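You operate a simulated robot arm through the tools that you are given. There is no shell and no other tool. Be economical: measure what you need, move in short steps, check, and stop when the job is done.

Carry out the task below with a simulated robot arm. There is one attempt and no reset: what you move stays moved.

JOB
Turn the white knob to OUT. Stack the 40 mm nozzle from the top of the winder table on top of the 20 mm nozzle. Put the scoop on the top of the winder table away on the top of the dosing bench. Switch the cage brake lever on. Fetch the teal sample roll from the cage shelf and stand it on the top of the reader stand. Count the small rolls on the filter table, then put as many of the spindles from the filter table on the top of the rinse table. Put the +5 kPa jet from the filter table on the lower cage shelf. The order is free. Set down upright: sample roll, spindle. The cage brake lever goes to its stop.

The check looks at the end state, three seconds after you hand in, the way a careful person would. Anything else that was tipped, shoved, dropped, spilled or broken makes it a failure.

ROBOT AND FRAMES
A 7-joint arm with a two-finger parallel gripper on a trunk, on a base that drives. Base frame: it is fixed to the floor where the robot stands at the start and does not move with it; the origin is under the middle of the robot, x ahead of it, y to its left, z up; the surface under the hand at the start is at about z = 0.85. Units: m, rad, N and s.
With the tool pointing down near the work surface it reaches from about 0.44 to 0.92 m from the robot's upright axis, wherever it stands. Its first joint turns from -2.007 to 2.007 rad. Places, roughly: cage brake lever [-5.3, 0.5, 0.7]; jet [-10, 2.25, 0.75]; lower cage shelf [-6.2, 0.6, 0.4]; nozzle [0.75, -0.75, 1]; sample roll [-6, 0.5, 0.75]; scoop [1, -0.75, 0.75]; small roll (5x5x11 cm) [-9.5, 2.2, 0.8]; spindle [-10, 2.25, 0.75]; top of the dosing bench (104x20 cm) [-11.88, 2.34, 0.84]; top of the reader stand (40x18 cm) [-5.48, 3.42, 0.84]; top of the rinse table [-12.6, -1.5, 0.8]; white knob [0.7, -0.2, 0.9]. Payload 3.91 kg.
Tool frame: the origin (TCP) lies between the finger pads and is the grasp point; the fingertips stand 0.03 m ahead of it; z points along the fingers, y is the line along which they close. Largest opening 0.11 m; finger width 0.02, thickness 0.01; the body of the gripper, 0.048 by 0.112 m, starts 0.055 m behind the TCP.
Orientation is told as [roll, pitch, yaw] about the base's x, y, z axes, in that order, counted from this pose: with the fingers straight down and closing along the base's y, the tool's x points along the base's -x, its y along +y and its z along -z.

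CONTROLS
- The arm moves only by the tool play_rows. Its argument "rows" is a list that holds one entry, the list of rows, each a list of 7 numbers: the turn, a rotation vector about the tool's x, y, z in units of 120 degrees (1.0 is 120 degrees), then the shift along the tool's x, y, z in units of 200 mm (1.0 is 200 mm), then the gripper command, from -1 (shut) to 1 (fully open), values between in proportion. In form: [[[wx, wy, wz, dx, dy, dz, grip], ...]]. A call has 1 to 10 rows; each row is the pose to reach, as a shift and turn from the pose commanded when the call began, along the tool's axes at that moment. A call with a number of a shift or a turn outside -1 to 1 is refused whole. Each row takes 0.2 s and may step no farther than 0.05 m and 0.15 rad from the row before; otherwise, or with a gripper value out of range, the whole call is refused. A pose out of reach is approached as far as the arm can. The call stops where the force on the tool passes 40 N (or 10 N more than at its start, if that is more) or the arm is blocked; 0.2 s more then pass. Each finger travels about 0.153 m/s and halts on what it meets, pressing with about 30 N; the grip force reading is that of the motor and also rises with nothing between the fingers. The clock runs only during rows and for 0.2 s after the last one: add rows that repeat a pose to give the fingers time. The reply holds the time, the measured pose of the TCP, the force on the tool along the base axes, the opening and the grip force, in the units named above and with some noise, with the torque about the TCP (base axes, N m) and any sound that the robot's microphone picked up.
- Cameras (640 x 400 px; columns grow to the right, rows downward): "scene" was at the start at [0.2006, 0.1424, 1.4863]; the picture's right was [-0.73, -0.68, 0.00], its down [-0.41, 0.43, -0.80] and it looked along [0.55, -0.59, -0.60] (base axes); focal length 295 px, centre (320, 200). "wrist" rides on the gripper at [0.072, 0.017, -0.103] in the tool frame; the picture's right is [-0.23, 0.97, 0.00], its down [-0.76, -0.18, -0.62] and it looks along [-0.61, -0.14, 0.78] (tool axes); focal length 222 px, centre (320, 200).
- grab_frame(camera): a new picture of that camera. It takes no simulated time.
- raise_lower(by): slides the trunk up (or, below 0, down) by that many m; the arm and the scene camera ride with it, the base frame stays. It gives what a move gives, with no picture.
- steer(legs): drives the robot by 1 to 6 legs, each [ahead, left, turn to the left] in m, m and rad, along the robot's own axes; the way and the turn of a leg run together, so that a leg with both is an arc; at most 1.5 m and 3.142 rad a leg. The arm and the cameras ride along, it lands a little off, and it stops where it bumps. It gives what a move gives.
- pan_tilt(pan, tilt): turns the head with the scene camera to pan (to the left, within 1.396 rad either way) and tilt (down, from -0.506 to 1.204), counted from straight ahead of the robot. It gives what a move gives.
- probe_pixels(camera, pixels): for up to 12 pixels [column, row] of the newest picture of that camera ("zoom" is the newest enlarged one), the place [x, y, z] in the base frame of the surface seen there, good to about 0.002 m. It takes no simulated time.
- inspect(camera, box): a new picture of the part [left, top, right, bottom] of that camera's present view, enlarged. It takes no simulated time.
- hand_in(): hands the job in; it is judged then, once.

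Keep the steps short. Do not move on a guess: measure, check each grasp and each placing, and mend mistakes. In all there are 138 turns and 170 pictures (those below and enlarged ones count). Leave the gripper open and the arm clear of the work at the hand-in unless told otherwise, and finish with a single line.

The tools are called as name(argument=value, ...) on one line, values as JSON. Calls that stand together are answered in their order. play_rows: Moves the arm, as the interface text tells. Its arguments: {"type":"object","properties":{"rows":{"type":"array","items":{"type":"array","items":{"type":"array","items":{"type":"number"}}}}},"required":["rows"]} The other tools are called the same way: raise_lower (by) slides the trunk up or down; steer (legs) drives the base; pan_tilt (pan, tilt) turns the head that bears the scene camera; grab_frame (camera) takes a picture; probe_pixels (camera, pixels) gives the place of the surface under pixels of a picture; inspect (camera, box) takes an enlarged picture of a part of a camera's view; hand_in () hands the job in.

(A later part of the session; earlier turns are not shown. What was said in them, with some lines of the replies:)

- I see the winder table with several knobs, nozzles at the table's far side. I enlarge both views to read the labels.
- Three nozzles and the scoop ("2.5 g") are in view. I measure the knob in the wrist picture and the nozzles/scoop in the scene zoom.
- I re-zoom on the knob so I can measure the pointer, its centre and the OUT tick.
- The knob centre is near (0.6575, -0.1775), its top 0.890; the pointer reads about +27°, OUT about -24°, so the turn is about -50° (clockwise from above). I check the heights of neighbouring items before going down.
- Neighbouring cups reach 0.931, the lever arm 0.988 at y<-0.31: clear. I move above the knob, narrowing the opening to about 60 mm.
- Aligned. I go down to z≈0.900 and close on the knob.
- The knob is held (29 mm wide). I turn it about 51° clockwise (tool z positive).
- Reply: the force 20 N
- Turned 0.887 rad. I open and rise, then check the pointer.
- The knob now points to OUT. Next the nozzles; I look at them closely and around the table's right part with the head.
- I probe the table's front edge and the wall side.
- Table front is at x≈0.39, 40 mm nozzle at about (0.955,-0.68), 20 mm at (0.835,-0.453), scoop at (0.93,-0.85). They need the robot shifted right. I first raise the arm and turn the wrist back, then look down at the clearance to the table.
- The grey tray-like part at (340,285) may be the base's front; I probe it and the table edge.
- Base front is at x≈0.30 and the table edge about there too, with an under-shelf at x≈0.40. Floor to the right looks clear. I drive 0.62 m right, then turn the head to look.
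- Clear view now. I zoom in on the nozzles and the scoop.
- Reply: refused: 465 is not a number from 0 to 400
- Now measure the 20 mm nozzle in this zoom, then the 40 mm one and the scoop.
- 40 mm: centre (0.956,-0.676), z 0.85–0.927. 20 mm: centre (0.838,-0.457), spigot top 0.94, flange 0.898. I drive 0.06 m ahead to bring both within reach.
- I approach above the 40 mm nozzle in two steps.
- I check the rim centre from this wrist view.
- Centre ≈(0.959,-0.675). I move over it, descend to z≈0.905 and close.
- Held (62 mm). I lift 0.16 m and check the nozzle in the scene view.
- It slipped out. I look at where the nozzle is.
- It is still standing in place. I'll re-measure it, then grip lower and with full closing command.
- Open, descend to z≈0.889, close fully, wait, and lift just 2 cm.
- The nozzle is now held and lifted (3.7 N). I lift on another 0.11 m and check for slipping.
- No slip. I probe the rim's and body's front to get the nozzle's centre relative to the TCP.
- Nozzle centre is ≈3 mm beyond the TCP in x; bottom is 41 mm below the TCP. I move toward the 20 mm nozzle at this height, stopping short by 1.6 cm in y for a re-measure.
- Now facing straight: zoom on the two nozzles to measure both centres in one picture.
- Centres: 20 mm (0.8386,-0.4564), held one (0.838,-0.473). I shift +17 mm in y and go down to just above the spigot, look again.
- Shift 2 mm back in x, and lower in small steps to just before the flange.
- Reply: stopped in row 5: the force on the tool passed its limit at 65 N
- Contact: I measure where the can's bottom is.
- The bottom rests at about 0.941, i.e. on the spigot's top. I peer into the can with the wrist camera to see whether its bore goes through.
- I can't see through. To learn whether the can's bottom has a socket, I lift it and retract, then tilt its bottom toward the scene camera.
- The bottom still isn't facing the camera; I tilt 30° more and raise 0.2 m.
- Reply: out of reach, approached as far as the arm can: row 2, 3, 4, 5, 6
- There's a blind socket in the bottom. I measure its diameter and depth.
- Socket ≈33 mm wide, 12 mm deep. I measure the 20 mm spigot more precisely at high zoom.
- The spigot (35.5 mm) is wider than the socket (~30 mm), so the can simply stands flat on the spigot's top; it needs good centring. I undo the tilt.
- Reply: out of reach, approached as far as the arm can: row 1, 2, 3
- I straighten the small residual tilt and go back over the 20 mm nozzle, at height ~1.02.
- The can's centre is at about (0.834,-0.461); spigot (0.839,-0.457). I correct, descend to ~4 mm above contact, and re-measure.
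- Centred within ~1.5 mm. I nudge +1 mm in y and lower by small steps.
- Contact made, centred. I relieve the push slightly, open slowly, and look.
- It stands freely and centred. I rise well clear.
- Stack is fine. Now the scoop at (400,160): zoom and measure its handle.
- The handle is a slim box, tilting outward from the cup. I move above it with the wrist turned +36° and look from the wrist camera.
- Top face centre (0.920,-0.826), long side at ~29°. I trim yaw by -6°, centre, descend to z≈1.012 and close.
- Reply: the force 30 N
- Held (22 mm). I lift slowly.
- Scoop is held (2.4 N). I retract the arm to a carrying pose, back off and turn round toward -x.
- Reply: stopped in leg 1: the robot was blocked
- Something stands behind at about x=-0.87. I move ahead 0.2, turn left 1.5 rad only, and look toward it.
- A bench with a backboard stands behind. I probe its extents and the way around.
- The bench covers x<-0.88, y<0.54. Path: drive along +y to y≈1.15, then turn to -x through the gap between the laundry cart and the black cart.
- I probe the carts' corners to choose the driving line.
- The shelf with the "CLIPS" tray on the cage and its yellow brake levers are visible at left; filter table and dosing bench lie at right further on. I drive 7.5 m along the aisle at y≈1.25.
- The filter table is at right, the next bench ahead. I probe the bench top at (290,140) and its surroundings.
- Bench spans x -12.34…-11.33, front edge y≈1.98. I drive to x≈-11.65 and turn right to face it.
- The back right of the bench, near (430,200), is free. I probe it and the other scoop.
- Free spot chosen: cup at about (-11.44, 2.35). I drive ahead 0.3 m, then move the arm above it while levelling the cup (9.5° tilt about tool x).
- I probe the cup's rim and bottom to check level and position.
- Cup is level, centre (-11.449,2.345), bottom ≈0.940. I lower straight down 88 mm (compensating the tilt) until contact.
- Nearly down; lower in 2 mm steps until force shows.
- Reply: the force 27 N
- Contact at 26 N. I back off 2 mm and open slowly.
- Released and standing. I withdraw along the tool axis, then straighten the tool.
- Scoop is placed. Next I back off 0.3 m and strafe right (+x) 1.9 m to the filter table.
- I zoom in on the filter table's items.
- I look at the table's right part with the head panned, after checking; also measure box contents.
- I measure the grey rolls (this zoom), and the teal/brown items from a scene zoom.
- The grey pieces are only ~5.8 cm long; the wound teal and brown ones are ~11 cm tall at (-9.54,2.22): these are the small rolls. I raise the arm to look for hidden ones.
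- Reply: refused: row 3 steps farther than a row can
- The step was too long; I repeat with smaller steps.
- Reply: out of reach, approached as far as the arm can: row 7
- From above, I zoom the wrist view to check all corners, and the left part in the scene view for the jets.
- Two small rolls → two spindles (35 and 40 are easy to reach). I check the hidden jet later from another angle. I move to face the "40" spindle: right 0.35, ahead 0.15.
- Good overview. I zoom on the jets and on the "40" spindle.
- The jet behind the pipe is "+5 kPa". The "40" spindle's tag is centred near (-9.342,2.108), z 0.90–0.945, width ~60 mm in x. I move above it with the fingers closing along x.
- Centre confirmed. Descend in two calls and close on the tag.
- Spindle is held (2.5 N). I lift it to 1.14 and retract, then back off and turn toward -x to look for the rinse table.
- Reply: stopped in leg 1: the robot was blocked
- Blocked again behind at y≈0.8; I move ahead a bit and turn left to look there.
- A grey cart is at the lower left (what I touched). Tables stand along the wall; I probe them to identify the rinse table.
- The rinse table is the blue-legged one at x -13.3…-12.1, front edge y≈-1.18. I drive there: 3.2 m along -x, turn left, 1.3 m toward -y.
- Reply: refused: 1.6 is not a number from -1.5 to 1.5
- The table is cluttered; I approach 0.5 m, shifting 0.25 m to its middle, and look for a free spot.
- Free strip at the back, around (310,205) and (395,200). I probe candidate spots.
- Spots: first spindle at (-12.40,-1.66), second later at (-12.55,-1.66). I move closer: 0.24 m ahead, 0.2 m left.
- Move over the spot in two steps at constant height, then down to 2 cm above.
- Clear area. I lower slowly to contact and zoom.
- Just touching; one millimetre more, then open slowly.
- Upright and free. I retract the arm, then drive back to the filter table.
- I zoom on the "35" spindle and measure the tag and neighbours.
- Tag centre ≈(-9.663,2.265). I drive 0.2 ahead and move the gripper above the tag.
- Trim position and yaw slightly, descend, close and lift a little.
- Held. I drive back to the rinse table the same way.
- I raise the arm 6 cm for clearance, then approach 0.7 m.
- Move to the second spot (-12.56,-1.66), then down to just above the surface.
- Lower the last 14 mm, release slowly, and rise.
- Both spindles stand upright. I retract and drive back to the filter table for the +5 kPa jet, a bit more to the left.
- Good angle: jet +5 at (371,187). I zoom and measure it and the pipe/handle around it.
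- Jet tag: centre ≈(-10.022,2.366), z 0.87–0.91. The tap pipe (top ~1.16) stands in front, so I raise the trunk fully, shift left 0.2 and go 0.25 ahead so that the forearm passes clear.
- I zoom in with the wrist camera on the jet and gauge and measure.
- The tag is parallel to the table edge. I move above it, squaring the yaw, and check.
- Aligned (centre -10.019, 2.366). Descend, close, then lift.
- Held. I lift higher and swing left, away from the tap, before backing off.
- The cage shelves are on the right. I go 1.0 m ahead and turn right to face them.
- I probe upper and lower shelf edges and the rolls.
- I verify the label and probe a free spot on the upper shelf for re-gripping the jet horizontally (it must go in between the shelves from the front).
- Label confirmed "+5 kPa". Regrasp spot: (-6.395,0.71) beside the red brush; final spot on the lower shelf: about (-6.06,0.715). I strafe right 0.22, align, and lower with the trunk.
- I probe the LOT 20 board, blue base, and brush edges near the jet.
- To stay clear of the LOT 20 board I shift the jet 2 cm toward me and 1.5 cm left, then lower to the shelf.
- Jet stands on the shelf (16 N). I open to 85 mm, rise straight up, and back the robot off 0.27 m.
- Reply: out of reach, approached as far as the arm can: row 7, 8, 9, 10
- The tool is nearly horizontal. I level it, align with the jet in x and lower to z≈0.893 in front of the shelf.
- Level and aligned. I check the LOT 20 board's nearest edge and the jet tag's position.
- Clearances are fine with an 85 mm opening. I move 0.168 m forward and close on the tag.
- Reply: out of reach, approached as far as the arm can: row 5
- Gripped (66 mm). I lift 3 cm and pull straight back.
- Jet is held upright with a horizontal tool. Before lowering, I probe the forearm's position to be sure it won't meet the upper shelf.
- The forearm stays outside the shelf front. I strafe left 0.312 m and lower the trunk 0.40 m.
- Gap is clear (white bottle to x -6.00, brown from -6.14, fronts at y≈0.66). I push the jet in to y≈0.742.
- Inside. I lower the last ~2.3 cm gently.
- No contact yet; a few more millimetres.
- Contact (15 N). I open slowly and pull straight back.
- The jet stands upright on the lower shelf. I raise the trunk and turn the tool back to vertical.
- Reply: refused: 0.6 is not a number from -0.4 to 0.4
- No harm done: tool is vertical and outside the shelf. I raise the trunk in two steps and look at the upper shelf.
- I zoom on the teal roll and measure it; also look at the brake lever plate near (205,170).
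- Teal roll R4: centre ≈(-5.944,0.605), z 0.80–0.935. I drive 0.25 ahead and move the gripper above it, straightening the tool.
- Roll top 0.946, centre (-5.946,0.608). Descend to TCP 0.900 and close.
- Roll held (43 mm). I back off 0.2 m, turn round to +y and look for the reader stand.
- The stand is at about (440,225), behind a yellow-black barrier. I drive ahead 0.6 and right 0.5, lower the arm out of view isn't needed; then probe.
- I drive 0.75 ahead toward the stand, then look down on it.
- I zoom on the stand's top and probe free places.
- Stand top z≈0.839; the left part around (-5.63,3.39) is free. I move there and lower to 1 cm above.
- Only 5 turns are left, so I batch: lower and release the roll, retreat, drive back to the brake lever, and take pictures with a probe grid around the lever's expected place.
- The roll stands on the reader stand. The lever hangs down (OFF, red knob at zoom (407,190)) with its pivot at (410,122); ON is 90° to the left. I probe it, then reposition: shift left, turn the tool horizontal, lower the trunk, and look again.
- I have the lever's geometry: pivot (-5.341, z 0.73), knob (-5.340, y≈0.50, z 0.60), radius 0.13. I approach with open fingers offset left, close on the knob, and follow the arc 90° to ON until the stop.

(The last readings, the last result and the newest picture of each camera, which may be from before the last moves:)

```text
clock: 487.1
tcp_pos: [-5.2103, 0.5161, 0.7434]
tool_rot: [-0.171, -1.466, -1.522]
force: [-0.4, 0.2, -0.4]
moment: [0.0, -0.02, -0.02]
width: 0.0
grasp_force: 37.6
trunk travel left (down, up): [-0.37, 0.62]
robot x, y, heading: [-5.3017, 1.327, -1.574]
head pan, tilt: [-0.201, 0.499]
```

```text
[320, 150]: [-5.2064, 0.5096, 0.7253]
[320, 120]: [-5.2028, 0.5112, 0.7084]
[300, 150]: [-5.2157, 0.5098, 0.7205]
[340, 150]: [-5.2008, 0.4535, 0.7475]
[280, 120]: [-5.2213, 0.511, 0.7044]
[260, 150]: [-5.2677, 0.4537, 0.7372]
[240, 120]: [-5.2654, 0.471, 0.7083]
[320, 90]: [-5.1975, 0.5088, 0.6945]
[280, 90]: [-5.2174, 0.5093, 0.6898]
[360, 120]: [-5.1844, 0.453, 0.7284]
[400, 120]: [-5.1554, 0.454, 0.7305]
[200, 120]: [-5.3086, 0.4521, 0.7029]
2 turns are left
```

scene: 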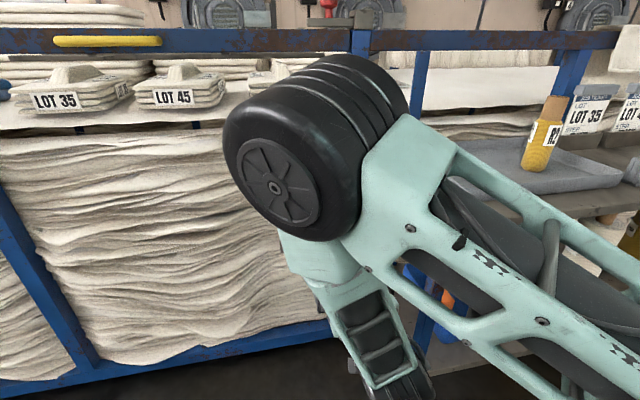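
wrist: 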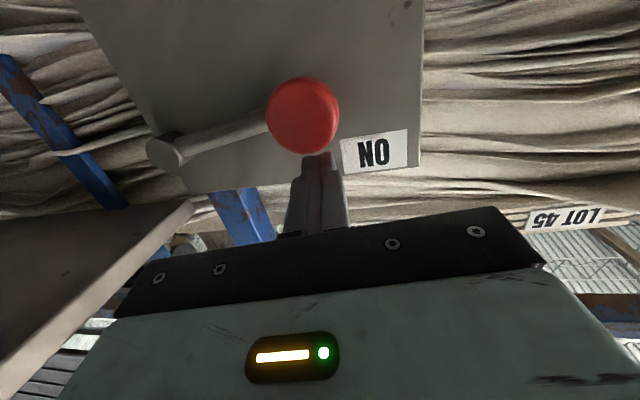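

The knob followed to about 80° then slipped out; ON not fully reached. I retract, go below the knob with a slightly open cradle, push it up until the stop halts me, then back off and look.

play_rows(rows=[[[0, 0, 0, 0.023, -0.028, -0.222, -1], [0, 0, 0, 0.046, -0.057, -0.444, -0.636], [0, 0, 0, 0.25, -0.057, -0.42, -0.636], [0, 0, 0, 0.471, -0.057, -0.399, -0.636], [0, 0, 0, 0.45, -0.03, -0.18, -0.636], [0, 0, 0, 0.424, -0.005, 0.045, -0.636], [0, 0, 0, 0.424, -0.005, 0.045, -0.636]]])

grab_frame(camera="wrist")

play_rows(rows=[[[0, 0, 0, -0.0994, 0, -0.0104, -0.636], [0, 0, 0, -0.149, 0, -0.0156, -0.636], [0, 0, 0, -0.199, 0, -0.021, -0.636], [0, 0, 0, -0.249, 0, -0.026, -0.636], [0, 0, 0, -0.298, 0, -0.031, -0.636], [0, 0, 0, -0.348, 0, -0.036, -0.636], [0, 0, 0, -0.398, 0, -0.042, -0.636], [0, 0, 0, -0.447, 0, -0.047, -0.636], [0, 0, 0, -0.497, 0, -0.052, -0.636]]])

grab_frame(camera="wrist")

play_rows(rows=[[[0, 0, 0, 0.075, 0, 0.008, -0.636], [0, 0, 0, 0.1, -0.032, -0.239, -0.636], [0, 0, 0, 0.126, -0.063, -0.485, -0.636], [0, 0, 0, 0.152, -0.0945, -0.732, -0.636], [0, 0, 0, 0.152, -0.0945, -0.732, 0.5], [0, 0, 0, 0.152, -0.0945, -0.732, 1], [0, 0, 0, 0.152, -0.0945, -0.732, 1]]])

grab_frame(camera="wrist")

probe_pixels(camera="wrist", pixels=[[320, 80], [320, 100], [320, 120], [300, 80], [300, 100], [300, 120], [280, 80], [280, 100], [280, 120], [340, 80], [340, 100], [340, 120]])

```text
clock: 488.7
tcp_pos: [-5.2104, 0.5182, 0.6567]
tool_rot: [-0.176, -1.467, -1.522]
force: [-1.0, -0.5, 0.0]
moment: [-0.01, 0.01, -0.03]
width: 0.0198
grasp_force: 0.0
trunk travel left (down, up): [-0.37, 0.62]
robot x, y, heading: [-5.3022, 1.3306, -1.576]
head pan, tilt: [-0.201, 0.499]
```

```text
17 pictures are left
```

wrist: 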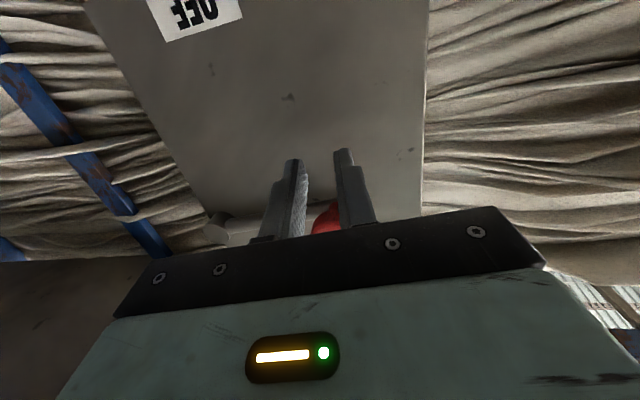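

```text
clock: 489.6
tcp_pos: [-5.2126, 0.5217, 0.6832]
tool_rot: [-0.215, -1.429, -1.482]
force: [-5.9, 6.2, -28.6]
moment: [0.29, -0.13, 0.15]
width: 0.0
grasp_force: 37.8
trunk travel left (down, up): [-0.37, 0.62]
robot x, y, heading: [-5.3007, 1.3269, -1.577]
head pan, tilt: [-0.201, 0.499]
stopped in row 4: the force on the tool passed its limit at 47 N (the readings are from after the stop); the commanded pose is now the measured one
```

```text
16 pictures are left
```

wrist: 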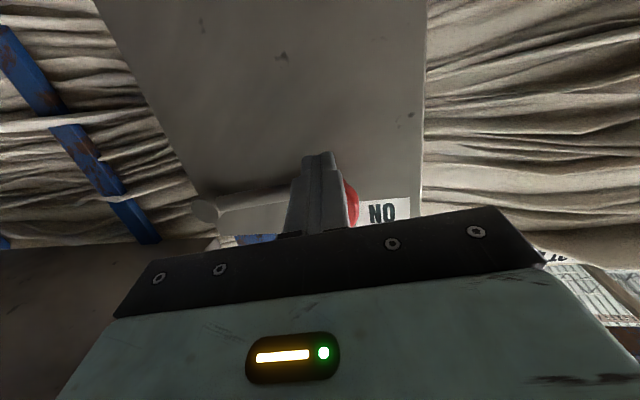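

```text
clock: 491.2
tcp_pos: [-5.2117, 0.6708, 0.6775]
tool_rot: [-0.198, -1.446, -1.498]
force: [0.2, 0.7, 0.2]
moment: [0.0, -0.01, 0.02]
width: 0.11
grasp_force: 0.0
trunk travel left (down, up): [-0.37, 0.62]
robot x, y, heading: [-5.3023, 1.3256, -1.574]
head pan, tilt: [-0.201, 0.499]
```

```text
15 pictures are left
```

wrist: 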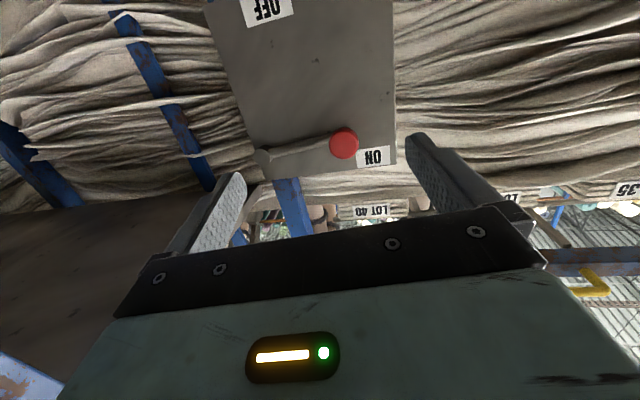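

```text
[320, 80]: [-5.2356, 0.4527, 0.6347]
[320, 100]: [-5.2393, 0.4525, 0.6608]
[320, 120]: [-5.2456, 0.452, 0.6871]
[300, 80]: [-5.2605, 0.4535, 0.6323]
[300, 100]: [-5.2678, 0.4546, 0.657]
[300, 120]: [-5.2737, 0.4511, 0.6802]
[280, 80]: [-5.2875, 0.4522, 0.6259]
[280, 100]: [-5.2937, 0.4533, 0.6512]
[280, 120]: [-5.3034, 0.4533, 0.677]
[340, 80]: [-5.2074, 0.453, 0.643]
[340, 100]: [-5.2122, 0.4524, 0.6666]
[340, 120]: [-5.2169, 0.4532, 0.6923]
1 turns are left
```

The push ended at 47 N against the stop, and the lever now lies horizontal at ON. I back the robot off a little with the gripper open and hand in.

steer(legs=[[-0.22, 0, 0]])

hand_in()

```text
clock: 492.9
tcp_pos: [-5.2092, 0.8944, 0.6769]
tool_rot: [-0.197, -1.446, -1.495]
force: [-0.5, 0.6, 0.3]
moment: [0.0, 0.0, -0.04]
width: 0.1099
grasp_force: 0.1
trunk travel left (down, up): [-0.37, 0.62]
robot x, y, heading: [-5.3001, 1.5494, -1.576]
head pan, tilt: [-0.201, 0.499]
```

```text
The job is handed in.
```

I did all seven tasks and handed in, but ran out of turns to double-check the lever's stop (judged from a 47 N push), and the base bumped things twice when backing up (the bench behind the start and something near the filter table).
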